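You operate a simulated robot arm through the tools that you are given. There is no shell and no other tool.

You run a simulated robot arm. Do the job below in one go: nothing can be reset, and whatever is moved stays where it is left.

## Task
Square up the plate, wipe it and set out the cup that the board names.
Fine: plate against the blue rib; rub off its water marks; cloth back; that cup stands in the cup ring; the other cup stays; let nothing fall. Set down upright: what you pick out. What is to be rubbed or washed off counts as gone when no trace of it is left.

It is judged by the outcome, as a careful person would: the job done as asked, and still so three seconds after it is handed in. It fails if anything else is knocked over, pushed out of place, dropped, spilled or broken. Flat cloth is picked up by pressing the open fingertips on it (5 to 10 N) and closing them slowly along it; thin cloth reads only 2 to 8 mm in the jaws.

## Robot
A 7-joint arm with a two-finger parallel gripper, fixed in place. Base frame: the origin is on the floor under the middle of its stand, x ahead of it, y to its left, z up. Readings come in mm, rad, newtons and seconds.
It reaches about 1058 mm from its shoulder. Its first joint turns from -2.897 to 2.897 rad. Payload 4.4 kg.
The TCP is the grasp point between the finger pads, 23 mm short of the fingertips. In the tool frame z runs along the fingers and y along their closing line. The gripper opens to 94 mm. The fingers are 38 mm wide and 10 mm thick; the gripper's body (54 by 96 mm) begins 39 mm behind the TCP.
Orientation is told as [roll, pitch, yaw] about the base's x, y, z axes, in that order, counted from this pose: with the fingers straight down and closing along the base's y, the tool's x points along the base's -x, its y along +y and its z along -z.

## Interface
- The arm moves only by the tool apply_moves. Its argument "targets" is one flat list of numbers, 7 for each row, row after row: the shift along the base's x, y, z in mm, then the turn, a rotation vector about the base's x, y, z in rad, then the finger opening in mm, from 0 to 94. In form: [x, y, z, wx, wy, wz, claw, x, y, z, wx, wy, wz, claw, ...]. A call has 1 to 20 rows; each row is the pose to reach, as a shift and turn from the pose commanded when the call began. A row lasts 0.2 s, in which the tool goes at most 50 mm and 0.15 rad; a call with a longer step from one row to the next is refused whole, and so is a gripper value outside its range. Where a pose cannot be reached the arm comes as near as it can. A force on the tool above 90 N (or 10 N above the force at the start of the call, whichever is more), or a blocked arm, ends the call early, and 0.2 s more pass. Each finger travels about 108 mm/s and halts on what it meets, pressing with about 41 N; the grip force reading is that of the motor and also rises with nothing between the fingers. The clock runs only during rows and for 0.2 s after the last one: add rows that repeat a pose to give the fingers time. The reply holds the time, the measured pose of the TCP, the force on the tool along the base axes, the opening and the grip force, in the units named above and with some noise, with the torque about the TCP (base axes, N m) and any sound that the robot's microphone picked up.
- Cameras (640 x 400 px; columns grow to the right, rows downward): "scene" is fixed at [400.3, -648.7, 1639.5]; the picture's right is [-0.34, 0.94, 0.00], its down [0.93, 0.33, -0.17] and it looks along [-0.16, -0.06, -0.99] (base axes); focal length 317 px, centre (320, 200). "wrist" rides on the gripper at [86, 16, -75] in the tool frame; the picture's right is [-0.18, 0.98, 0.00], its down [-0.58, -0.11, -0.81] and it looks along [-0.79, -0.15, 0.59] (tool axes); focal length 243 px, centre (320, 200). There is no depth. A picture from a camera that has moved, and an enlarged one, comes with that camera's place and axes in the base frame and with its lens.
- capture(camera): a new picture of that camera. No time passes.
- close_up(camera, box): a new picture of the part [left, top, right, bottom] of that camera's present view, enlarged. No time passes.
- close_job(): hands the job in; it is judged then, once.

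Nothing tells you positions but the pictures and the camera data. Unless the task says otherwise, let go and move clear before handing in.

The tools are called after "Request:" by a JSON object that holds its "api" and its "payload". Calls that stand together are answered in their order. apply_moves: Moves the arm, as the interface text tells. Its arguments: {"type":"object","properties":{"targets":{"type":"array"}},"required":["targets"]} The other tools are called the same way: capture (camera) takes a picture; close_up (camera, box) takes an enlarged picture of a part of a camera's view; close_job () hands the job in.

At the start:

```text
time: 0.0
position: [132.4, -453.4, 1159.2]
ee_rot: [0.0, 0.0, -0.002]
contact_force: [0.4, -1.0, 0.6]
wrist_torque: [-0.02, 0.02, -0.01]
grip_width: 94.0
gripper_force: 0.0
```

scene: 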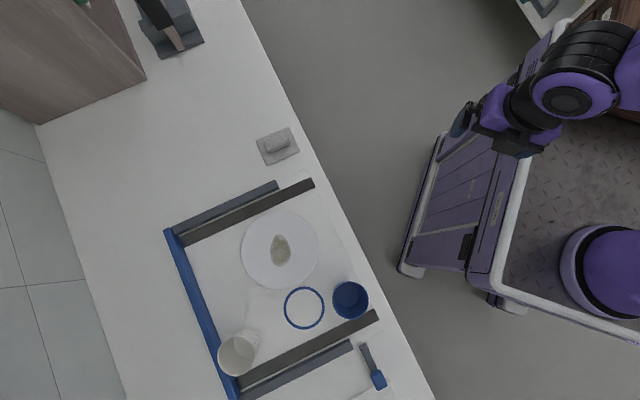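
wrist: 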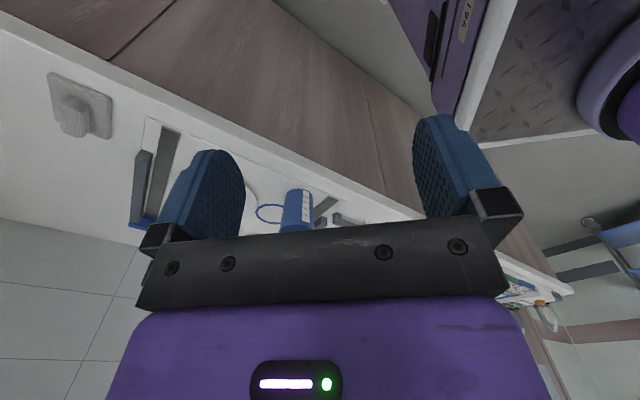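

I see a counter with a tray frame: a blue rib, grey rails, a plate with a stain, a blue cup, a white cup, a blue ring and what may be a cloth or sponge on a grey pad. I'll look closer before moving.

Request:
{"api": "close_up", "payload": {"camera": "scene", "box": [140, 160, 400, 400]}}

Request:
{"api": "close_up", "payload": {"camera": "scene", "box": [220, 100, 340, 180]}}

Request:
{"api": "close_up", "payload": {"camera": "scene", "box": [0, 0, 240, 150]}}

Request:
{"api": "close_up", "payload": {"camera": "scene", "box": [320, 320, 440, 400]}}

Request:
{"api": "close_up", "payload": {"camera": "wrist", "box": [220, 150, 420, 250]}}

```text
1.67 times, centred on (270, 280) of scene
camera zoom: at [400.3, -648.7, 1639.5], right [-0.34, 0.94, 0.0], down [0.93, 0.33, -0.17], along [-0.16, -0.06, -0.99], focal length 528 px, centre (403, 67)
```

zoom: 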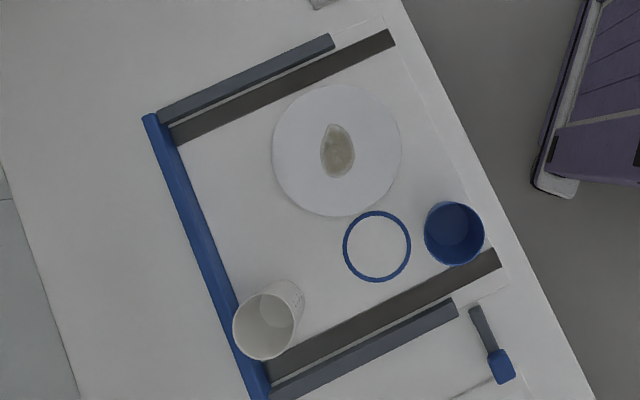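

```text
5.00 times, centred on (280, 140) of scene
camera zoom: at [400.3, -648.7, 1639.5], right [-0.34, 0.94, 0.0], down [0.93, 0.33, -0.17], along [-0.16, -0.06, -0.99], focal length 1584 px, centre (520, 500)
```

zoom: 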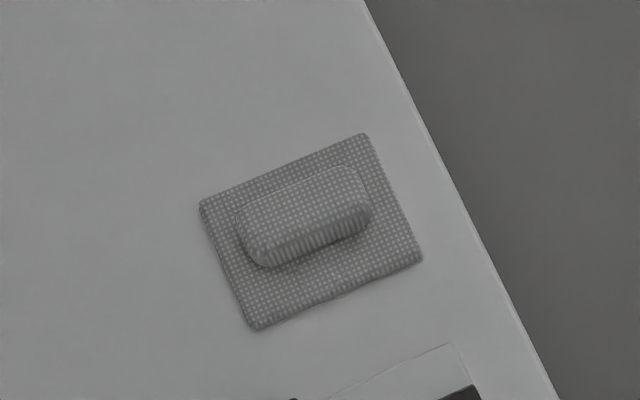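

```text
2.67 times, centred on (120, 75) of scene
camera zoom: at [400.3, -648.7, 1639.5], right [-0.34, 0.94, 0.0], down [0.93, 0.33, -0.17], along [-0.16, -0.06, -0.99], focal length 845 px, centre (853, 533)
```

zoom: 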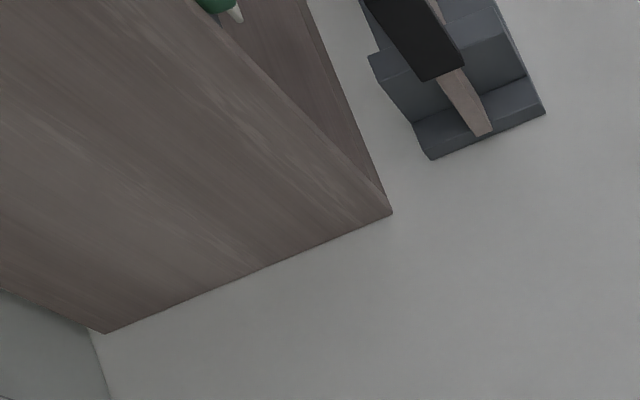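

```text
5.00 times, centred on (380, 360) of scene
camera zoom: at [400.3, -648.7, 1639.5], right [-0.34, 0.94, 0.0], down [0.93, 0.33, -0.17], along [-0.16, -0.06, -0.99], focal length 1584 px, centre (20, -600)
```

zoom: 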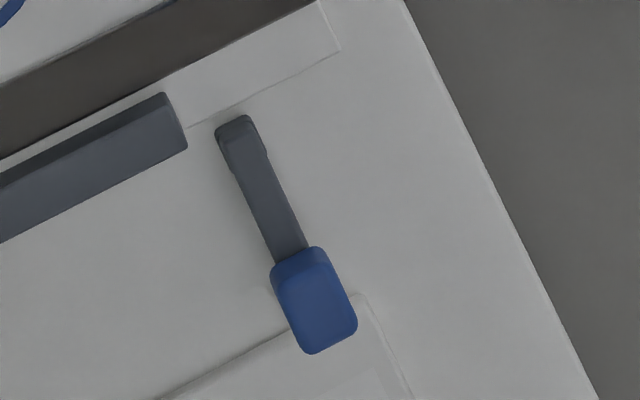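

```text
3.20 times, centred on (320, 200) of wrist
camera zoom: at [45.9, -438.3, 1234.3], right [0.18, 0.98, 0.0], down [0.58, -0.11, 0.81], along [0.79, -0.15, -0.59], focal length 776 px, centre (320, 200)
```

zoom: 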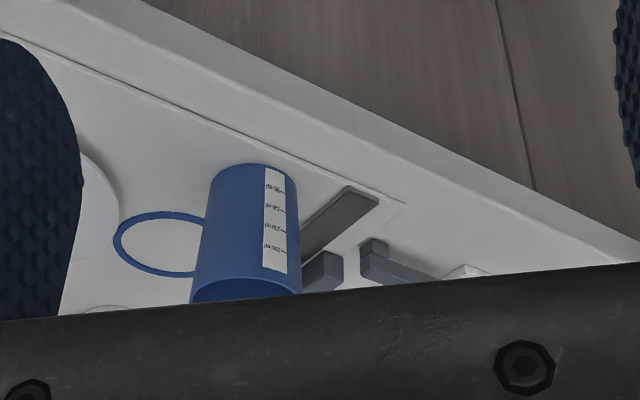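

Request:
{"api": "close_up", "payload": {"camera": "wrist", "box": [480, 180, 640, 340]}}

Request:
{"api": "close_up", "payload": {"camera": "scene", "box": [480, 0, 640, 100]}}

Request:
{"api": "close_up", "payload": {"camera": "wrist", "box": [0, 40, 320, 240]}}

Request:
{"api": "close_up", "payload": {"camera": "scene", "box": [200, 260, 400, 400]}}

Request:
{"api": "close_up", "payload": {"camera": "scene", "box": [220, 190, 340, 300]}}

```text
2.50 times, centred on (560, 260) of wrist
camera zoom: at [45.9, -438.3, 1234.3], right [0.18, 0.98, 0.0], down [0.58, -0.11, 0.81], along [0.79, -0.15, -0.59], focal length 606 px, centre (-280, 50)
```

zoom: 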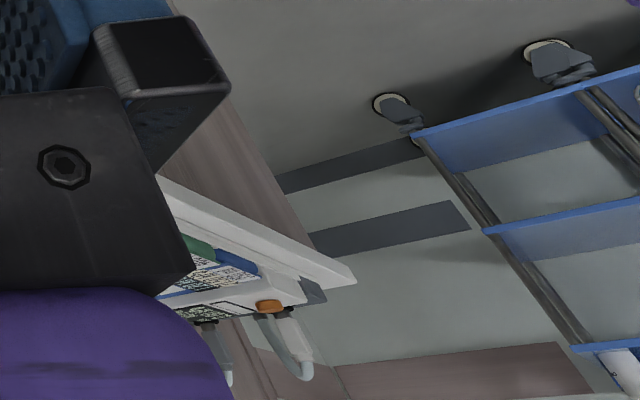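

```text
4.00 times, centred on (560, 50) of scene
camera zoom: at [400.3, -648.7, 1639.5], right [-0.34, 0.94, 0.0], down [0.93, 0.33, -0.17], along [-0.16, -0.06, -0.99], focal length 1267 px, centre (-640, 800)
```

zoom: 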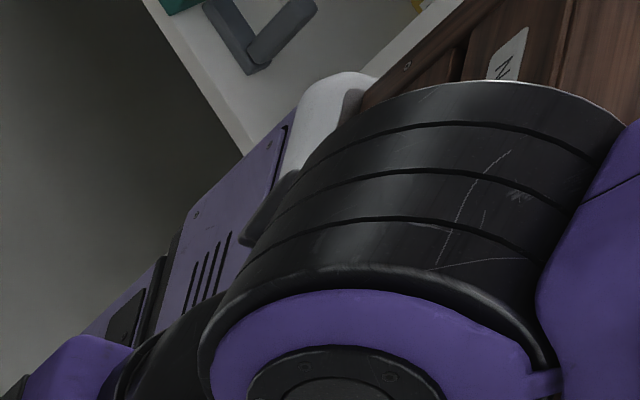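

```text
2.00 times, centred on (160, 140) of wrist
camera zoom: at [45.9, -438.3, 1234.3], right [0.18, 0.98, 0.0], down [0.58, -0.11, 0.81], along [0.79, -0.15, -0.59], focal length 485 px, centre (640, 320)
```

zoom: 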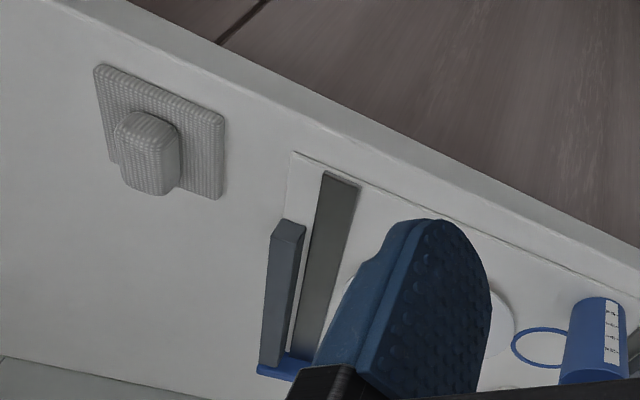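

```text
2.86 times, centred on (300, 330) of scene
camera zoom: at [400.3, -648.7, 1639.5], right [-0.34, 0.94, 0.0], down [0.93, 0.33, -0.17], along [-0.16, -0.06, -0.99], focal length 905 px, centre (377, -171)
```

zoom: 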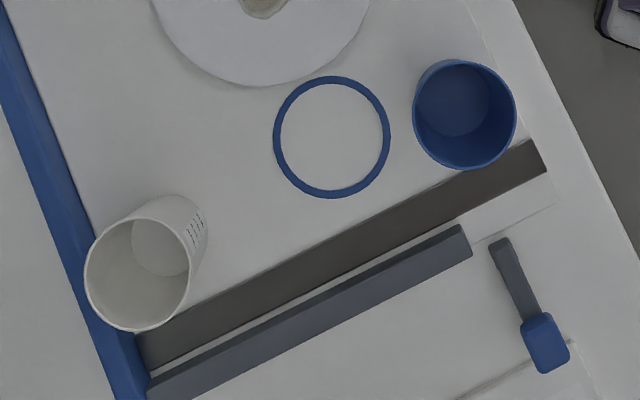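

```text
3.64 times, centred on (280, 245) of scene
camera zoom: at [400.3, -648.7, 1639.5], right [-0.34, 0.94, 0.0], down [0.93, 0.33, -0.17], along [-0.16, -0.06, -0.99], focal length 1152 px, centre (466, 36)
```

zoom: 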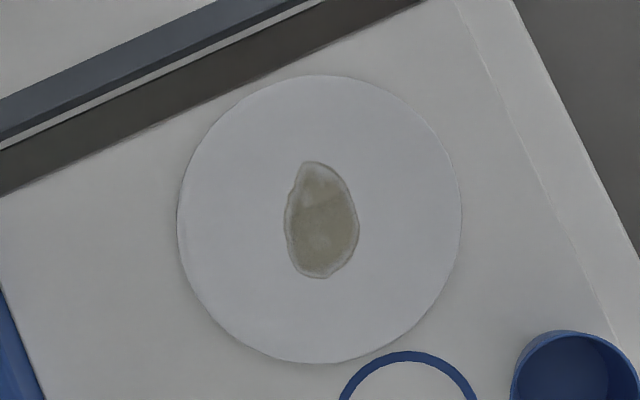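

The tray is on a counter that runs diagonally past the robot. The board isn't readable yet, but there is something with print further along the counter at the wrist view's right. I'll turn the wrist to look at it.

Request:
{"api": "apply_moves", "payload": {"targets": [0, 0, 0, 0, 0, 0.14, 94, 0, 0, 0, 0, 0, 0.28, 94, 0, 0, 0, 0, 0, 0.42, 94, 0, 0, 0, 0, 0, 0.56, 94, 0, 0, 0, 0, 0, 0.7, 94]}}

```text
time: 1.2
position: [132.7, -454.4, 1158.9]
ee_rot: [0.0, 0.0, 0.702]
contact_force: [1.2, -0.1, 0.4]
wrist_torque: [0.01, -0.02, 0.0]
grip_width: 93.9
gripper_force: 0.1
```

The wrist has turned 0.7 rad to the left. Next I pitch the camera up to look along the counter.

Request:
{"api": "apply_moves", "payload": {"targets": [0, 0, 0, 0.069, -0.122, 0, 94, 0, 0, 0, 0.138, -0.244, 0, 94, 0, 0, 0, 0.207, -0.366, 0, 94, 0, 0, 0, 0.276, -0.488, 0, 94, 0, 0, 0, 0.345, -0.609, 0, 94]}}

Request:
{"api": "capture", "payload": {"camera": "wrist"}}

```text
time: 2.4
position: [132.1, -453.0, 1160.5]
ee_rot: [-0.153, -0.688, 0.752]
contact_force: [-0.1, 0.6, -0.6]
wrist_torque: [-0.02, -0.02, -0.03]
grip_width: 94.2
gripper_force: 0.1
```

```text
taken
camera wrist: at [31.8, -510.4, 1160.3], right [-0.49, 0.87, 0.0], down [-0.06, -0.03, 1.0], along [0.87, 0.49, 0.07], focal length 243 px, centre (320, 200)
```

wrist: 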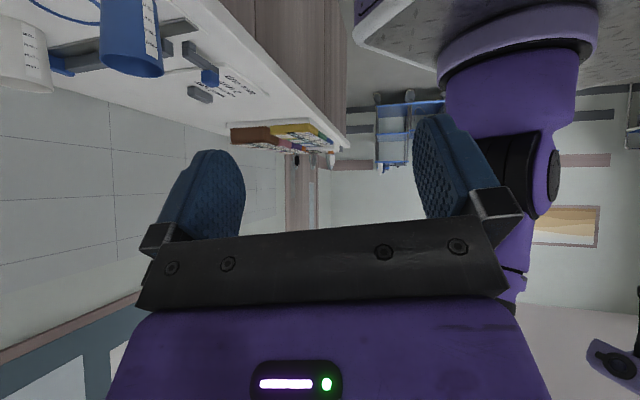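

Request:
{"api": "close_up", "payload": {"camera": "wrist", "box": [160, 40, 360, 165]}}

Request:
{"api": "close_up", "payload": {"camera": "wrist", "box": [180, 60, 276, 120]}}

Request:
{"api": "close_up", "payload": {"camera": "wrist", "box": [0, 0, 200, 125]}}

Request:
{"api": "close_up", "payload": {"camera": "wrist", "box": [220, 110, 348, 190]}}

```text
3.20 times, centred on (260, 102) of wrist
camera zoom: at [31.8, -510.4, 1160.3], right [-0.49, 0.87, 0.0], down [-0.06, -0.03, 1.0], along [0.87, 0.49, 0.07], focal length 776 px, centre (512, 512)
```

zoom: 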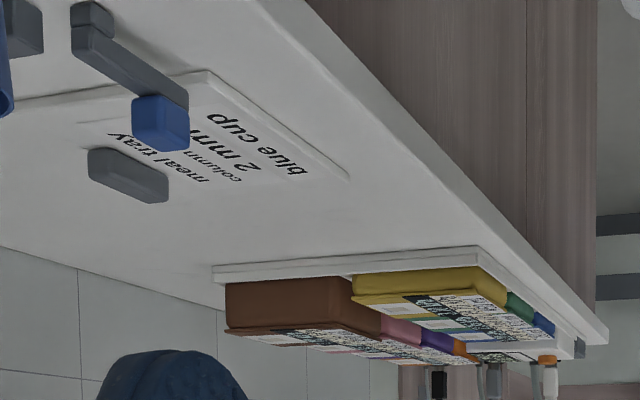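

```text
6.67 times, centred on (228, 90) of wrist
camera zoom: at [31.8, -510.4, 1160.3], right [-0.49, 0.87, 0.0], down [-0.06, -0.03, 1.0], along [0.87, 0.49, 0.07], focal length 1618 px, centre (933, 933)
```

zoom: 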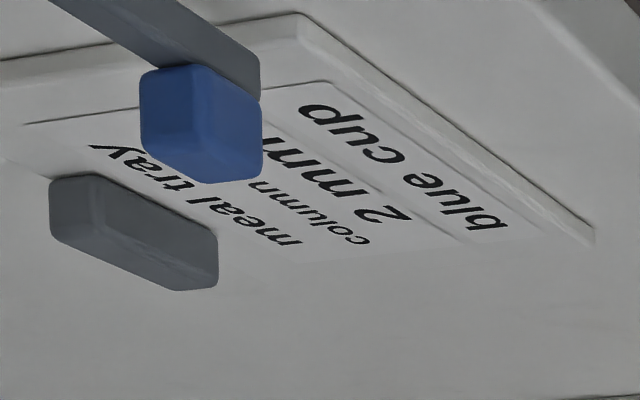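

```text
3.20 times, centred on (100, 62) of wrist
camera zoom: at [31.8, -510.4, 1160.3], right [-0.49, 0.87, 0.0], down [-0.06, -0.03, 1.0], along [0.87, 0.49, 0.07], focal length 776 px, centre (1024, 640)
```

zoom: 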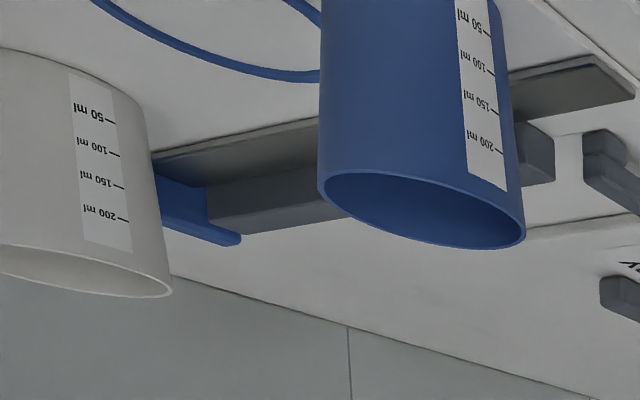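

```text
5.00 times, centred on (284, 150) of wrist
camera zoom: at [31.8, -510.4, 1160.3], right [-0.49, 0.87, 0.0], down [-0.06, -0.03, 1.0], along [0.87, 0.49, 0.07], focal length 1213 px, centre (500, 450)
```

zoom: 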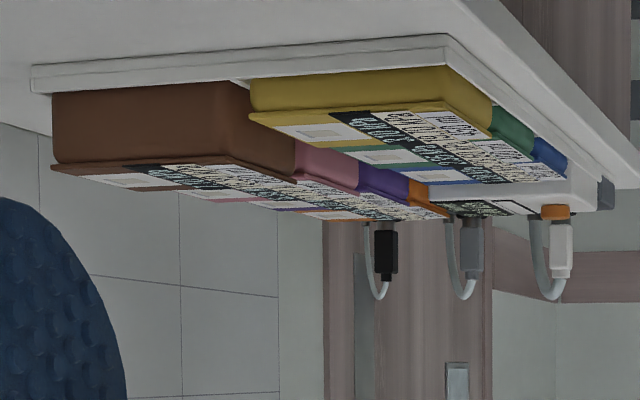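

The board lies on the counter and reads "meal tray … 2 mm … blue cup", partly hidden by a blue-ended block. I'll bring the camera nearer and higher to read all of it.

Request:
{"api": "apply_moves", "payload": {"targets": [43, 12, 12, -0.049, 0.087, 0, 94, 86, 24, 24, -0.098, 0.174, 0, 94, 129, 37, 36, -0.148, 0.261, 0, 94, 173, 50, 48, -0.197, 0.348, 0, 94, 217, 62, 60, -0.246, 0.435, 0, 94, 260, 75, 70, -0.296, 0.522, 0, 94, 304, 87, 80, -0.345, 0.609, 0, 94]}}

Request:
{"api": "apply_moves", "payload": {"targets": [0, 0, 0, 0, 0, -0.14, 94, 0, 0, 0, 0, 0, -0.28, 94, 0, 0, 0, 0, 0, -0.42, 94, 0, 0, 0, 0, 0, -0.56, 94, 0, 0, 0, 0, 0, -0.7, 94]}}

Request:
{"api": "capture", "payload": {"camera": "wrist"}}

```text
time: 4.0
position: [433.1, -369.7, 1240.2]
ee_rot: [-0.003, 0.002, 0.699]
contact_force: [-0.8, -0.1, -0.7]
wrist_torque: [-0.01, -0.04, -0.01]
grip_width: 94.2
gripper_force: 0.1
```

```text
time: 5.2
position: [436.1, -368.4, 1240.2]
ee_rot: [0.001, 0.001, -0.001]
contact_force: [0.3, -0.4, -0.3]
wrist_torque: [-0.05, 0.01, -0.03]
grip_width: 94.0
gripper_force: 0.2
```

```text
taken
camera wrist: at [349.8, -351.7, 1314.6], right [0.19, 0.98, 0.0], down [0.58, -0.11, 0.81], along [0.79, -0.15, -0.59], focal length 243 px, centre (320, 200)
```

wrist: 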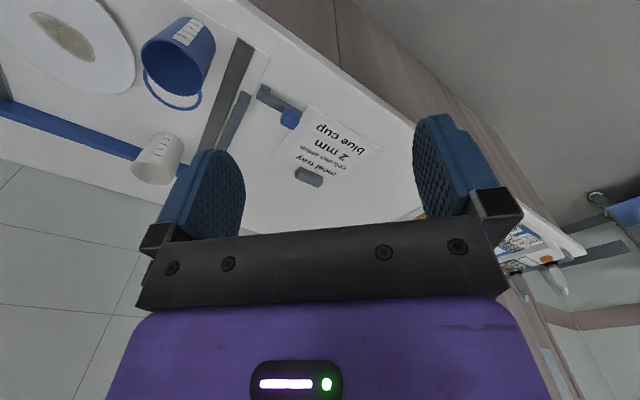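

Request:
{"api": "close_up", "payload": {"camera": "wrist", "box": [240, 75, 400, 205]}}

Request:
{"api": "close_up", "payload": {"camera": "wrist", "box": [0, 0, 260, 200]}}

Request:
{"api": "capture", "payload": {"camera": "scene"}}

```text
3.08 times, centred on (320, 140) of wrist
camera zoom: at [349.8, -351.7, 1314.6], right [0.19, 0.98, 0.0], down [0.58, -0.11, 0.81], along [0.79, -0.15, -0.59], focal length 746 px, centre (320, 385)
```

zoom: 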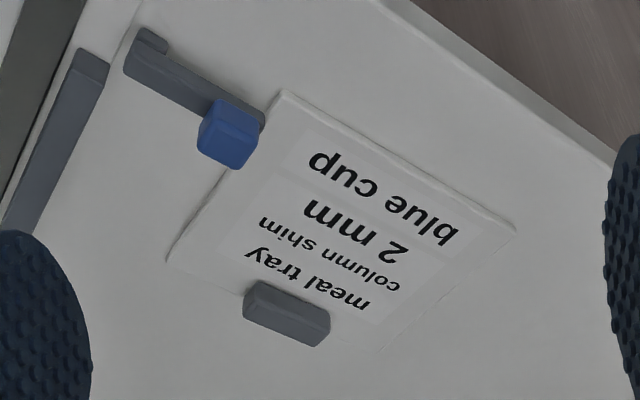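

```text
2.00 times, centred on (130, 100) of wrist
camera zoom: at [349.8, -351.7, 1314.6], right [0.19, 0.98, 0.0], down [0.58, -0.11, 0.81], along [0.79, -0.15, -0.59], focal length 485 px, centre (700, 400)
```

zoom: 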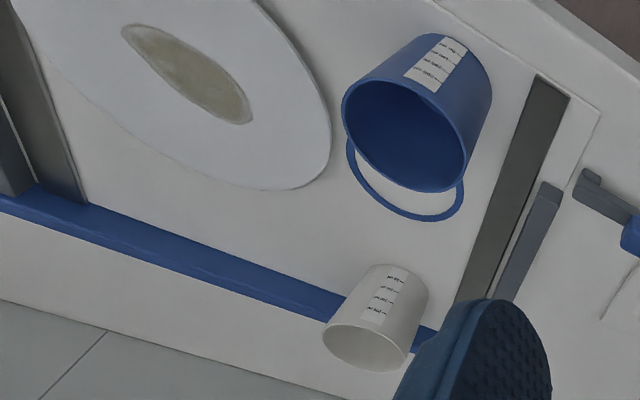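

```text
taken
```

scene: 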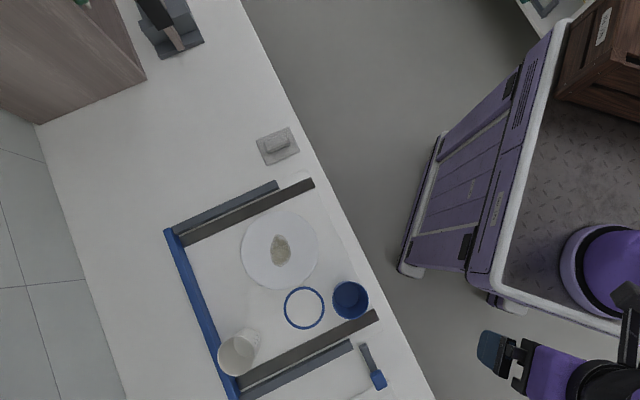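

The board says "meal tray / column shim 2 mm / blue cup", so the blue cup goes in the ring and the white cup stays. I'll now bring the wrist camera above the tray, facing the rib, to measure things precisely.

Request:
{"api": "apply_moves", "payload": {"targets": [-32, -29, -2, 0, 0, -0.105, 94, -64, -59, -5, 0, 0, -0.21, 94, -97, -88, -7, 0, 0, -0.315, 94, -129, -118, -10, 0, 0, -0.42, 94, -161, -147, -12, 0, 0, -0.525, 94, -193, -177, -15, 0, 0, -0.63, 94]}}

Request:
{"api": "capture", "payload": {"camera": "wrist"}}

Request:
{"api": "close_up", "payload": {"camera": "scene", "box": [150, 170, 310, 270]}}

Request:
{"api": "close_up", "payload": {"camera": "scene", "box": [200, 300, 360, 400]}}

Request:
{"api": "close_up", "payload": {"camera": "scene", "box": [260, 260, 400, 350]}}

```text
time: 6.6
position: [243.9, -543.2, 1225.0]
ee_rot: [0.001, 0.0, -0.632]
contact_force: [-0.4, 0.3, 0.0]
wrist_torque: [-0.03, 0.01, 0.01]
grip_width: 94.0
gripper_force: 0.0
```

```text
taken
camera wrist: at [184.0, -480.1, 1299.4], right [0.73, 0.68, 0.0], down [0.41, -0.43, 0.81], along [0.55, -0.59, -0.59], focal length 243 px, centre (320, 200)
```

wrist: 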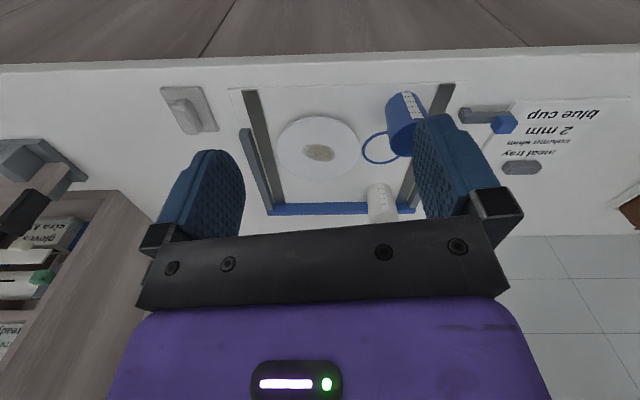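

```text
4.00 times, centred on (230, 220) of scene
camera zoom: at [400.3, -648.7, 1639.5], right [-0.34, 0.94, 0.0], down [0.93, 0.33, -0.17], along [-0.16, -0.06, -0.99], focal length 1267 px, centre (680, 120)
```

zoom: 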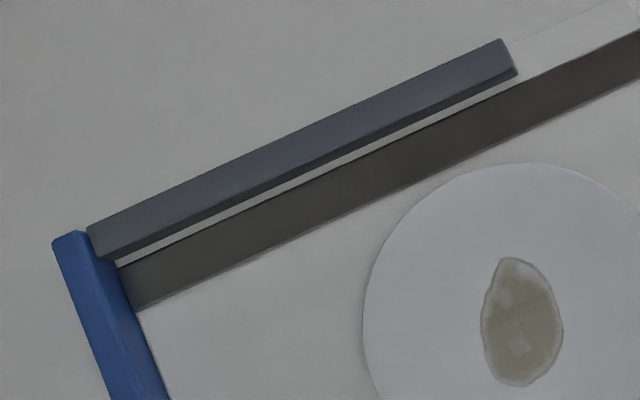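

```text
4.00 times, centred on (280, 350) of scene
camera zoom: at [400.3, -648.7, 1639.5], right [-0.34, 0.94, 0.0], down [0.93, 0.33, -0.17], along [-0.16, -0.06, -0.99], focal length 1267 px, centre (480, -400)
```

zoom: 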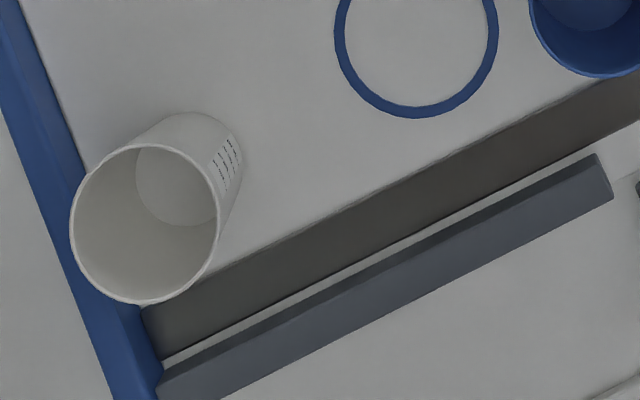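

```text
4.44 times, centred on (330, 305) of scene
camera zoom: at [400.3, -648.7, 1639.5], right [-0.34, 0.94, 0.0], down [0.93, 0.33, -0.17], along [-0.16, -0.06, -0.99], focal length 1408 px, centre (276, -267)
```

zoom: 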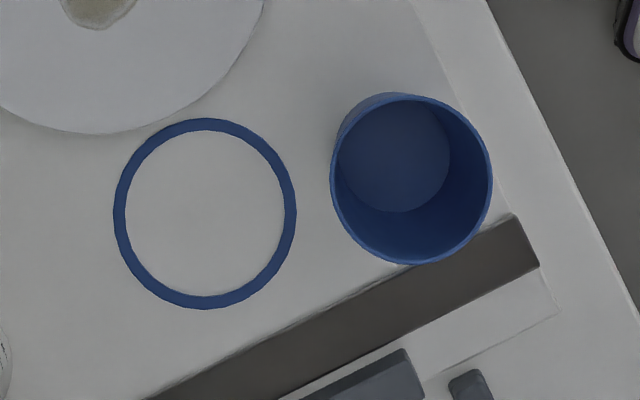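

Request:
{"api": "close_up", "payload": {"camera": "wrist", "box": [220, 70, 420, 220]}}

Request:
{"api": "close_up", "payload": {"camera": "wrist", "box": [140, 70, 260, 150]}}

Request:
{"api": "close_up", "payload": {"camera": "wrist", "box": [340, 80, 440, 220]}}

```text
2.67 times, centred on (320, 145) of wrist
camera zoom: at [184.0, -480.1, 1299.4], right [0.73, 0.68, 0.0], down [0.41, -0.43, 0.81], along [0.55, -0.59, -0.59], focal length 647 px, centre (320, 347)
```

zoom: 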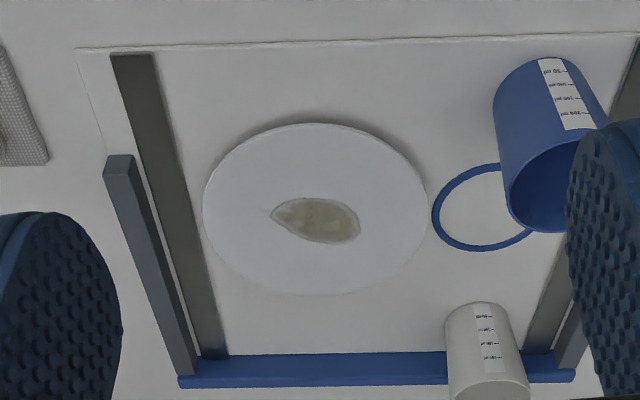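

```text
5.00 times, centred on (200, 110) of wrist
camera zoom: at [184.0, -480.1, 1299.4], right [0.73, 0.68, 0.0], down [0.41, -0.43, 0.81], along [0.55, -0.59, -0.59], focal length 1213 px, centre (920, 650)
```

zoom: 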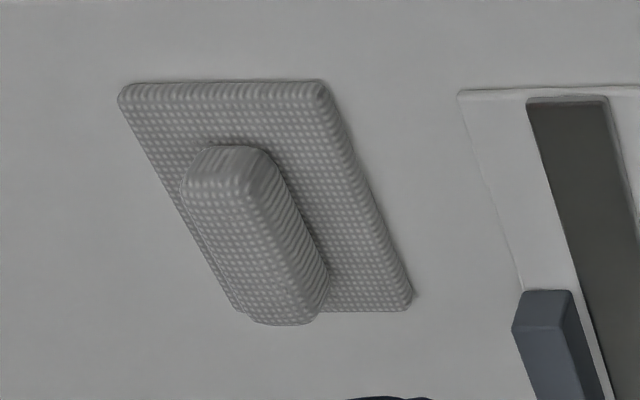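

```text
2.86 times, centred on (390, 150) of wrist
camera zoom: at [184.0, -480.1, 1299.4], right [0.73, 0.68, 0.0], down [0.41, -0.43, 0.81], along [0.55, -0.59, -0.59], focal length 693 px, centre (120, 343)
```

zoom: 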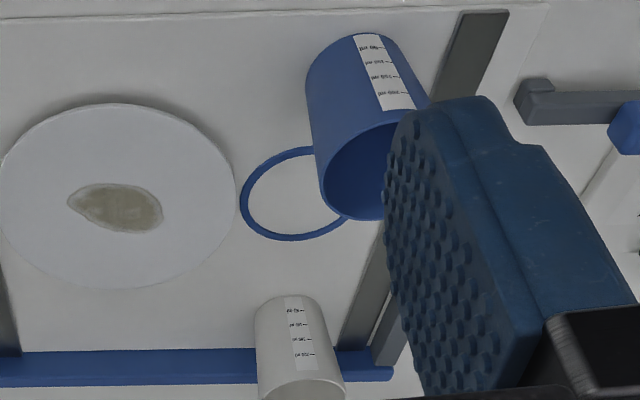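

The tray lies at 45° to the base. The plate centre is near (421, -737), the ring near (522, -642), the blue cup near (463, -563), the white cup near (641, -736) and the cloth pad near (193, -831). I'll first go above the tray's near side, in front of the plate, with the fingers lined up with the tray.

Request:
{"api": "apply_moves", "payload": {"targets": [14.2, -16.4, -32, 0, 0, -0.022, 94, 28.5, -32.8, -64, 0, 0, -0.044, 94, 42.7, -49.2, -96, 0, 0, -0.066, 94, 56.9, -65.6, -128, 0, 0, -0.087, 94, 71.1, -82, -160, 0, 0, -0.109, 94, 85.4, -98.5, -192, 0, 0, -0.131, 94, 99.6, -114.9, -224.2, 0, 0, -0.153, 94]}}

Request:
{"api": "capture", "payload": {"camera": "wrist"}}

Request:
{"api": "capture", "payload": {"camera": "scene"}}

```text
time: 8.2
position: [342.1, -659.5, 1000.0]
ee_rot: [-0.001, -0.001, -0.784]
contact_force: [-0.9, -1.0, 1.6]
wrist_torque: [-0.05, 0.01, 0.0]
grip_width: 94.2
gripper_force: 0.1
```

```text
taken
camera wrist: at [292.5, -585.7, 1074.6], right [0.82, 0.57, 0.0], down [0.33, -0.49, 0.81], along [0.46, -0.67, -0.59], focal length 243 px, centre (320, 200)
```

wrist: 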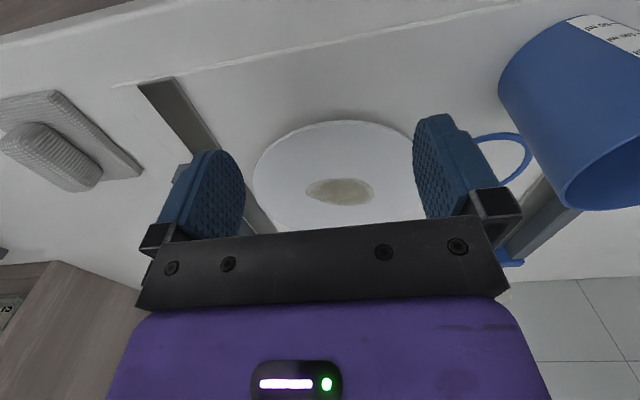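

```text
taken
```

scene: 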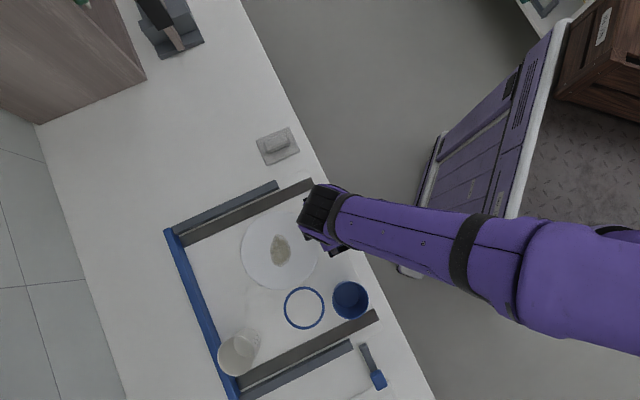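

Request:
{"api": "close_up", "payload": {"camera": "wrist", "box": [230, 90, 430, 240]}}

Request:
{"api": "close_up", "payload": {"camera": "wrist", "box": [460, 0, 640, 230]}}

Request:
{"api": "close_up", "payload": {"camera": "wrist", "box": [0, 60, 220, 230]}}

Request:
{"api": "close_up", "payload": {"camera": "scene", "box": [230, 170, 370, 290]}}

```text
2.67 times, centred on (330, 165) of wrist
camera zoom: at [292.5, -585.7, 1074.6], right [0.82, 0.57, 0.0], down [0.33, -0.49, 0.81], along [0.46, -0.67, -0.59], focal length 647 px, centre (293, 293)
```

zoom: 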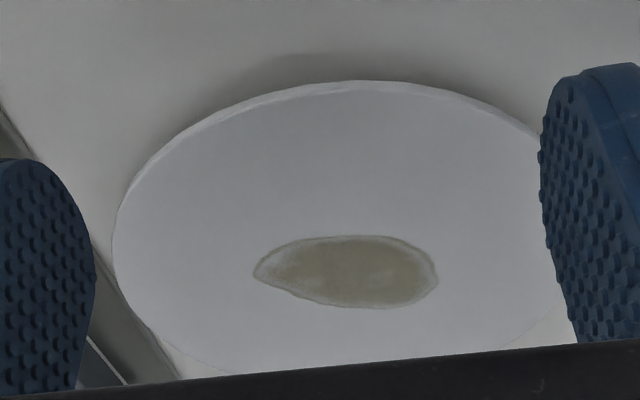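

```text
1.74 times, centred on (550, 115) of wrist
camera zoom: at [292.5, -585.7, 1074.6], right [0.82, 0.57, 0.0], down [0.33, -0.49, 0.81], along [0.46, -0.67, -0.59], focal length 422 px, centre (-80, 348)
```

zoom: 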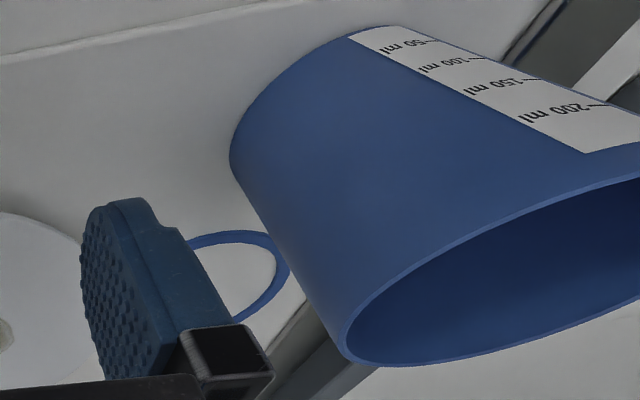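

```text
2.35 times, centred on (110, 145) of wrist
camera zoom: at [292.5, -585.7, 1074.6], right [0.82, 0.57, 0.0], down [0.33, -0.49, 0.81], along [0.46, -0.67, -0.59], focal length 571 px, centre (814, 329)
```

zoom: 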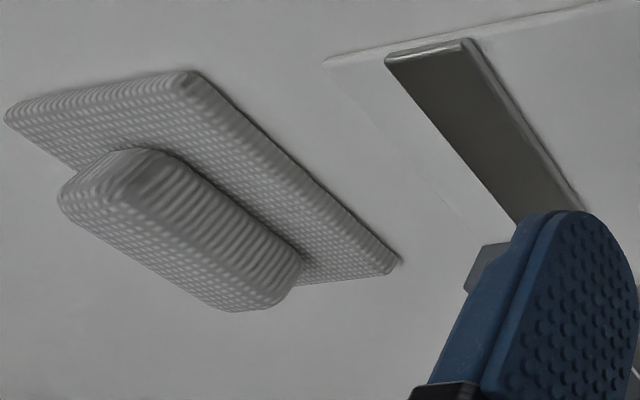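

```text
3.33 times, centred on (300, 230) of scene
camera zoom: at [400.3, -648.7, 1639.5], right [-0.34, 0.94, 0.0], down [0.93, 0.33, -0.17], along [-0.16, -0.06, -0.99], focal length 1056 px, centre (387, 100)
```

zoom: 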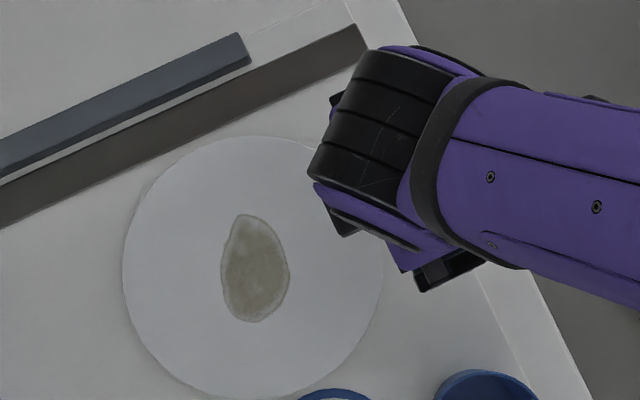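

The plate is a flat disc with its top at about z 918, standing on the tray at about z 905, and my open fingers are lined up with it. I'll now lower towards the tray in front of the plate, then feel for the surface.

Request:
{"api": "apply_moves", "payload": {"targets": [0, 0, -20, 0, 0, 0, 94, 0, 0, -40, 0, 0, 0, 94, 0, 0, -55, 0, 0, 0, 94, 0, 0, -60, 0, 0, 0, 94]}}

Request:
{"api": "capture", "payload": {"camera": "wrist"}}

```text
time: 9.2
position: [342.8, -659.2, 938.4]
ee_rot: [0.0, -0.001, -0.781]
contact_force: [0.0, -0.1, 0.1]
wrist_torque: [-0.02, -0.01, 0.02]
grip_width: 93.9
gripper_force: 0.0
```

```text
taken
camera wrist: at [293.2, -586.4, 1013.7], right [0.82, 0.57, 0.0], down [0.34, -0.49, 0.81], along [0.46, -0.66, -0.59], focal length 243 px, centre (320, 200)
```

wrist: 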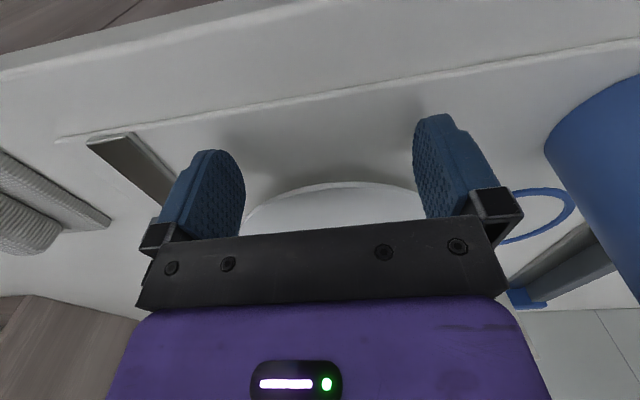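

No contact yet; the tips are at about z 916. I'll go down in small steps until the force rises.

Request:
{"api": "apply_moves", "payload": {"targets": [0, 0, -2, 0, 0, 0, 94, 0, 0, -4, 0, 0, 0, 94, 0, 0, -5, 0, 0, 0, 94]}}

Request:
{"api": "apply_moves", "payload": {"targets": [0, 0, -1, 0, 0, 0, 94, 0, 0, -2, 0, 0, 0, 94, 0, 0, -3, 0, 0, 0, 94]}}

```text
time: 10.0
position: [343.1, -658.7, 934.5]
ee_rot: [-0.001, -0.001, -0.783]
contact_force: [0.6, 0.8, 0.1]
wrist_torque: [-0.03, 0.02, -0.02]
grip_width: 94.2
gripper_force: 0.1
```

```text
time: 10.8
position: [343.1, -659.8, 930.8]
ee_rot: [-0.001, 0.0, -0.783]
contact_force: [0.2, 0.2, 0.0]
wrist_torque: [0.0, -0.01, 0.02]
grip_width: 94.2
gripper_force: 0.1
```

Request:
{"api": "apply_moves", "payload": {"targets": [0, 0, -1, 0, 0, 0, 94, 0, 0, -2, 0, 0, 0, 94]}}

Request:
{"api": "close_up", "payload": {"camera": "wrist", "box": [140, 90, 540, 260]}}

```text
time: 11.4
position: [340.8, -659.5, 930.1]
ee_rot: [-0.001, -0.001, -0.784]
contact_force: [0.7, -0.6, 0.0]
wrist_torque: [-0.01, 0.03, -0.01]
grip_width: 93.9
gripper_force: 0.0
```

```text
1.60 times, centred on (340, 175) of wrist
camera zoom: at [292.6, -587.0, 1004.7], right [0.82, 0.57, 0.0], down [0.34, -0.49, 0.81], along [0.46, -0.66, -0.59], focal length 388 px, centre (288, 240)
```

zoom: 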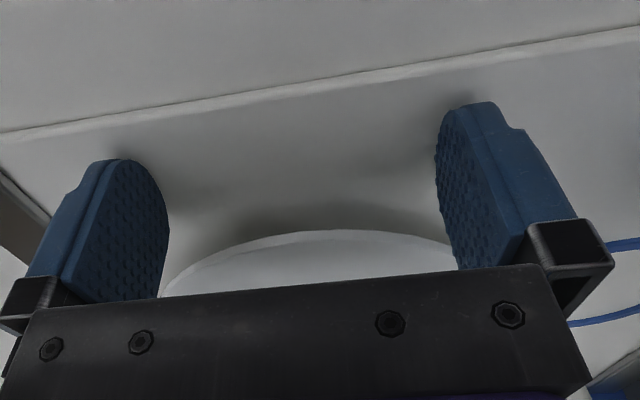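

Request:
{"api": "apply_moves", "payload": {"targets": [0, 0, -1, 0, 0, 0, 94, 0, 0, -2, 0, 0, 0, 94]}}

Request:
{"api": "apply_moves", "payload": {"targets": [0, 0, -1, 0, 0, 0, 94, 0, 0, -2, 0, 0, 0, 94]}}

```text
time: 12.0
position: [343.6, -659.4, 929.5]
ee_rot: [0.001, -0.001, -0.784]
contact_force: [-2.8, 2.7, 17.4]
wrist_torque: [0.89, -0.28, 0.26]
grip_width: 93.9
gripper_force: 0.0
```

```text
time: 12.6
position: [344.2, -659.8, 928.4]
ee_rot: [-0.001, -0.003, -0.784]
contact_force: [-1.1, 6.1, 53.3]
wrist_torque: [2.74, -1.15, 0.2]
grip_width: 94.1
gripper_force: 0.0
```

The tray surface is found: the tips touch it at TCP z of about 929. I'll lift 3 mm clear of it and start pushing the plate towards the rib, cradled between the open fingers.

Request:
{"api": "apply_moves", "payload": {"targets": [0, 0, 3, 0, 0, 0, 94, 0, 0, 5.5, 0, 0, 0, 94, 5.7, -5.7, 5.5, 0, 0, 0, 94, 11.3, -11.3, 5.5, 0, 0, 0, 94, 17, -17, 5.5, 0, 0, 0, 94, 22.6, -22.6, 5.5, 0, 0, 0, 94, 28.3, -28.3, 5.5, 0, 0, 0, 94]}}

Request:
{"api": "capture", "payload": {"camera": "scene"}}

Request:
{"api": "capture", "payload": {"camera": "wrist"}}

```text
time: 14.2
position: [373.5, -688.2, 932.7]
ee_rot: [-0.001, -0.002, -0.784]
contact_force: [-0.8, -0.1, 0.2]
wrist_torque: [0.01, 0.01, -0.05]
grip_width: 94.2
gripper_force: 0.0
```

```text
taken
```

scene: 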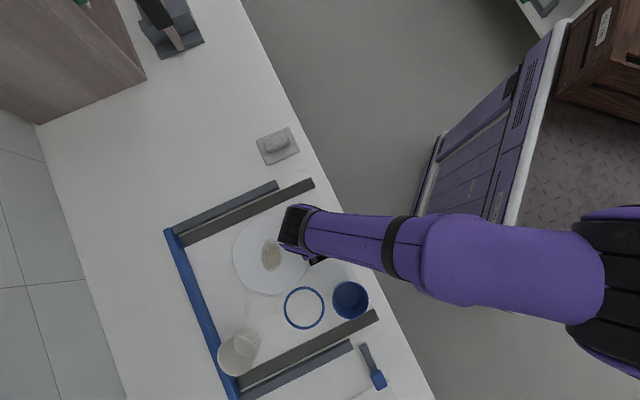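

```text
taken
camera wrist: at [321.9, -616.1, 1006.5], right [0.82, 0.57, 0.0], down [0.33, -0.49, 0.81], along [0.46, -0.66, -0.59], focal length 243 px, centre (320, 200)
```

wrist: 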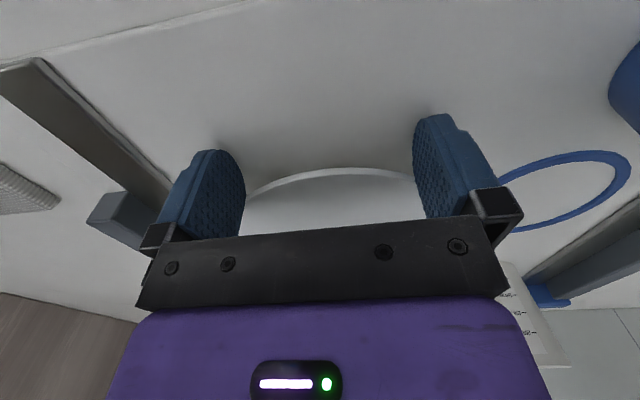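

The plate is moving straight with negligible force. I'll keep pushing to within about 20 mm of the rib.

Request:
{"api": "apply_moves", "payload": {"targets": [5.7, -5.7, 0, 0, 0, 0, 94, 11.3, -11.3, 0, 0, 0, 0, 94, 17, -17, 0, 0, 0, 0, 94, 22.6, -22.6, 0, 0, 0, 0, 94, 28.3, -28.3, 0, 0, 0, 0, 94, 34, -34, 0, 0, 0, 0, 94, 39.6, -39.6, 0, 0, 0, 0, 94, 45.3, -45.3, 0, 0, 0, 0, 94]}}

Request:
{"api": "capture", "payload": {"camera": "scene"}}

Request:
{"api": "close_up", "payload": {"camera": "scene", "box": [160, 220, 320, 320]}}

```text
time: 16.0
position: [417.3, -732.0, 932.7]
ee_rot: [-0.001, 0.001, -0.784]
contact_force: [-0.3, 1.1, 0.6]
wrist_torque: [-0.05, 0.07, -0.07]
grip_width: 94.0
gripper_force: 0.1
```

```text
taken
```

scene: 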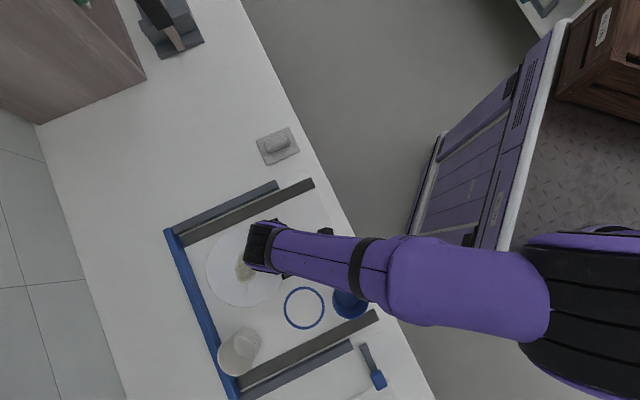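

```text
4.00 times, centred on (240, 270) of scene
camera zoom: at [400.3, -648.7, 1639.5], right [-0.34, 0.94, 0.0], down [0.93, 0.33, -0.17], along [-0.16, -0.06, -0.99], focal length 1267 px, centre (640, -80)
```

zoom: 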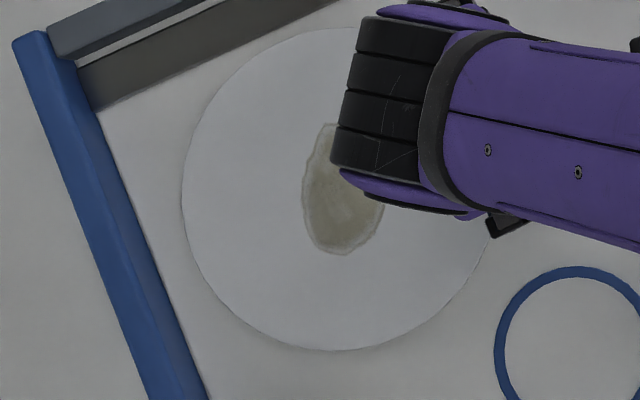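

About 20 mm remain to the rib. I'll advance slowly now and watch the force.

Request:
{"api": "apply_moves", "payload": {"targets": [2.8, -2.8, 0, 0, 0, 0, 94, 5.7, -5.7, 0, 0, 0, 0, 94, 8.5, -8.5, 0, 0, 0, 0, 94, 11.3, -11.3, 0, 0, 0, 0, 94]}}

Request:
{"api": "close_up", "payload": {"camera": "scene", "box": [160, 220, 320, 320]}}

```text
time: 17.0
position: [428.5, -746.0, 933.0]
ee_rot: [0.001, 0.0, -0.784]
contact_force: [-0.2, -0.4, 1.0]
wrist_torque: [-0.01, 0.05, 0.01]
grip_width: 94.2
gripper_force: 0.1
```

```text
4.00 times, centred on (240, 270) of scene
camera zoom: at [400.3, -648.7, 1639.5], right [-0.34, 0.94, 0.0], down [0.93, 0.33, -0.17], along [-0.16, -0.06, -0.99], focal length 1267 px, centre (640, -80)
```

zoom: 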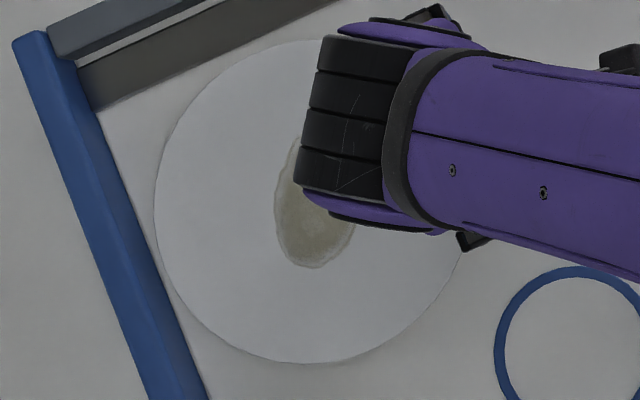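

Request:
{"api": "apply_moves", "payload": {"targets": [0.7, -0.7, 0, 0, 0, 0, 94, 1.4, -1.4, 0, 0, 0, 0, 94, 2.1, -2.1, 0, 0, 0, 0, 94, 2.8, -2.8, 0, 0, 0, 0, 94]}}

Request:
{"api": "apply_moves", "payload": {"targets": [0.7, -0.7, 0, 0, 0, 0, 94, 1.4, -1.4, 0, 0, 0, 0, 94]}}

Request:
{"api": "close_up", "payload": {"camera": "scene", "box": [160, 220, 320, 320]}}

```text
time: 18.0
position: [430.7, -748.6, 932.6]
ee_rot: [0.001, 0.001, -0.784]
contact_force: [-0.7, 0.3, 0.0]
wrist_torque: [0.0, 0.06, -0.05]
grip_width: 93.8
gripper_force: 0.0
```

```text
time: 18.6
position: [432.1, -747.8, 932.0]
ee_rot: [0.001, -0.001, -0.784]
contact_force: [-0.7, 0.6, 1.0]
wrist_torque: [-0.11, 0.06, -0.06]
grip_width: 94.2
gripper_force: 0.1
```

```text
4.00 times, centred on (240, 270) of scene
camera zoom: at [400.3, -648.7, 1639.5], right [-0.34, 0.94, 0.0], down [0.93, 0.33, -0.17], along [-0.16, -0.06, -0.99], focal length 1267 px, centre (640, -80)
```

zoom: 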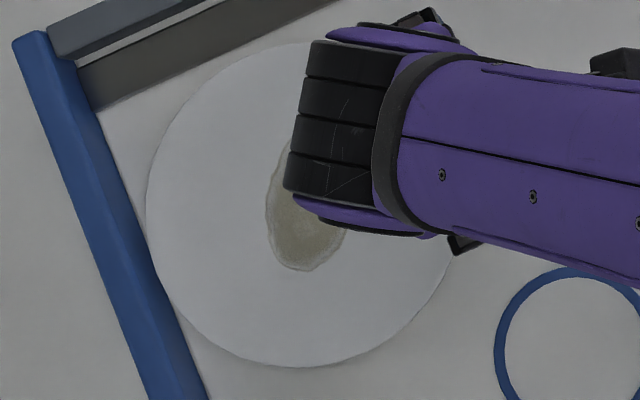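

Request:
{"api": "apply_moves", "payload": {"targets": [0.5, -0.5, 0, 0, 0, 0, 94, 1, -1, 0, 0, 0, 0, 94]}}

Request:
{"api": "apply_moves", "payload": {"targets": [0.5, -0.5, 0, 0, 0, 0, 94, 1, -1, 0, 0, 0, 0, 94]}}

Request:
{"api": "close_up", "payload": {"camera": "scene", "box": [170, 240, 250, 310]}}

```text
time: 19.2
position: [432.7, -749.6, 931.5]
ee_rot: [0.001, 0.0, -0.783]
contact_force: [-1.3, 0.4, 0.5]
wrist_torque: [-0.02, -0.01, -0.03]
grip_width: 94.2
gripper_force: 0.0
```

```text
time: 19.8
position: [433.9, -750.5, 932.2]
ee_rot: [-0.001, 0.002, -0.784]
contact_force: [-1.0, 1.0, -0.4]
wrist_torque: [-0.03, 0.05, -0.06]
grip_width: 94.1
gripper_force: 0.0
```

```text
5.71 times, centred on (210, 275) of scene
camera zoom: at [400.3, -648.7, 1639.5], right [-0.34, 0.94, 0.0], down [0.93, 0.33, -0.17], along [-0.16, -0.06, -0.99], focal length 1810 px, centre (949, -229)
```

zoom: 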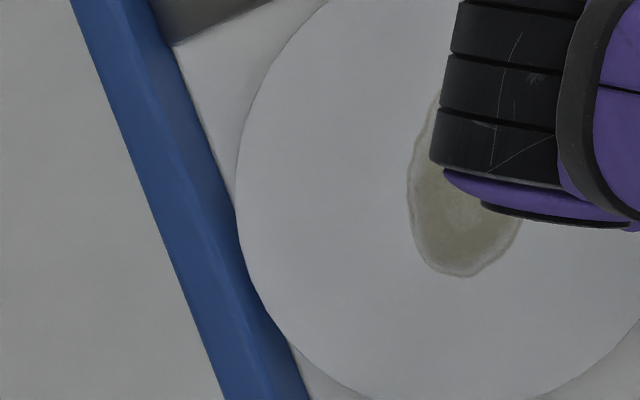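

Request:
{"api": "apply_moves", "payload": {"targets": [0.4, -0.4, 0, 0, 0, 0, 94, 0.8, -0.8, 0, 0, 0, 0, 94]}}

Request:
{"api": "apply_moves", "payload": {"targets": [0.4, -0.4, 0, 0, 0, 0, 94, 0.8, -0.8, 0, 0, 0, 0, 94]}}

Request:
{"api": "apply_moves", "payload": {"targets": [0.4, -0.4, 0, 0, 0, 0, 94, 0.8, -0.8, 0, 0, 0, 0, 94]}}

Request:
{"api": "close_up", "payload": {"camera": "scene", "box": [170, 240, 250, 310]}}

```text
time: 20.4
position: [435.3, -751.9, 932.6]
ee_rot: [0.0, 0.0, -0.782]
contact_force: [-1.7, 0.1, 1.1]
wrist_torque: [-0.02, 0.02, -0.01]
grip_width: 93.9
gripper_force: 0.1
```

```text
time: 21.0
position: [435.7, -751.2, 931.5]
ee_rot: [-0.002, 0.001, -0.783]
contact_force: [-1.7, 0.1, 0.0]
wrist_torque: [0.0, 0.02, -0.04]
grip_width: 94.1
gripper_force: 0.1
```

```text
time: 21.6
position: [436.7, -750.6, 931.9]
ee_rot: [0.001, 0.004, -0.784]
contact_force: [-3.6, 7.2, 3.3]
wrist_torque: [0.15, -0.03, 0.21]
grip_width: 94.0
gripper_force: 0.1
```

```text
5.71 times, centred on (210, 275) of scene
camera zoom: at [400.3, -648.7, 1639.5], right [-0.34, 0.94, 0.0], down [0.93, 0.33, -0.17], along [-0.16, -0.06, -0.99], focal length 1810 px, centre (949, -229)
```

zoom: 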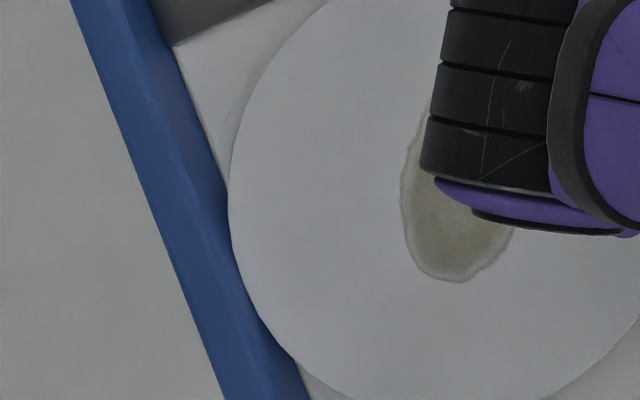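

The force rose to about 8 N towards the robot, so the plate is seated against the rib. I'll back off, lift, and look.

Request:
{"api": "apply_moves", "payload": {"targets": [-3, 3, 0, 0, 0, 0, 94, -10, 10, 0, 0, 0, 0, 94, -20, 20, 0, 0, 0, 0, 94, -25, 25, 20, 0, 0, 0, 94, -30, 30, 50, 0, 0, 0, 94, -50, 50, 80, 0, 0, 0, 94, -75, 75, 110, 0, 0, 0, 94, -100, 100, 140, 0, 0, 0, 94]}}

Request:
{"api": "capture", "payload": {"camera": "wrist"}}

Request:
{"api": "close_up", "payload": {"camera": "scene", "box": [160, 200, 320, 320]}}

```text
time: 23.4
position: [337.6, -654.5, 1071.1]
ee_rot: [0.0, 0.001, -0.783]
contact_force: [0.1, -0.8, -0.6]
wrist_torque: [0.02, 0.06, 0.02]
grip_width: 94.0
gripper_force: 0.0
```

```text
taken
camera wrist: at [288.1, -580.8, 1146.3], right [0.82, 0.57, 0.0], down [0.34, -0.49, 0.81], along [0.46, -0.66, -0.59], focal length 243 px, centre (320, 200)
```

wrist: 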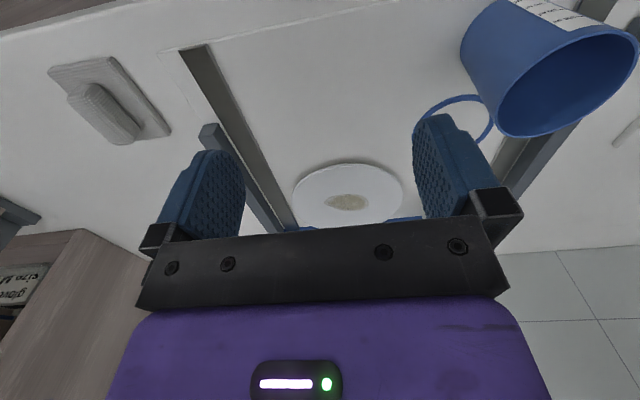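

```text
3.33 times, centred on (240, 260) of scene
camera zoom: at [400.3, -648.7, 1639.5], right [-0.34, 0.94, 0.0], down [0.93, 0.33, -0.17], along [-0.16, -0.06, -0.99], focal length 1056 px, centre (587, 0)
```

zoom: 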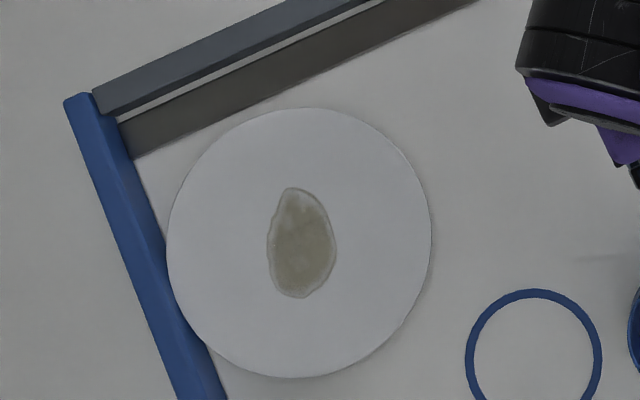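

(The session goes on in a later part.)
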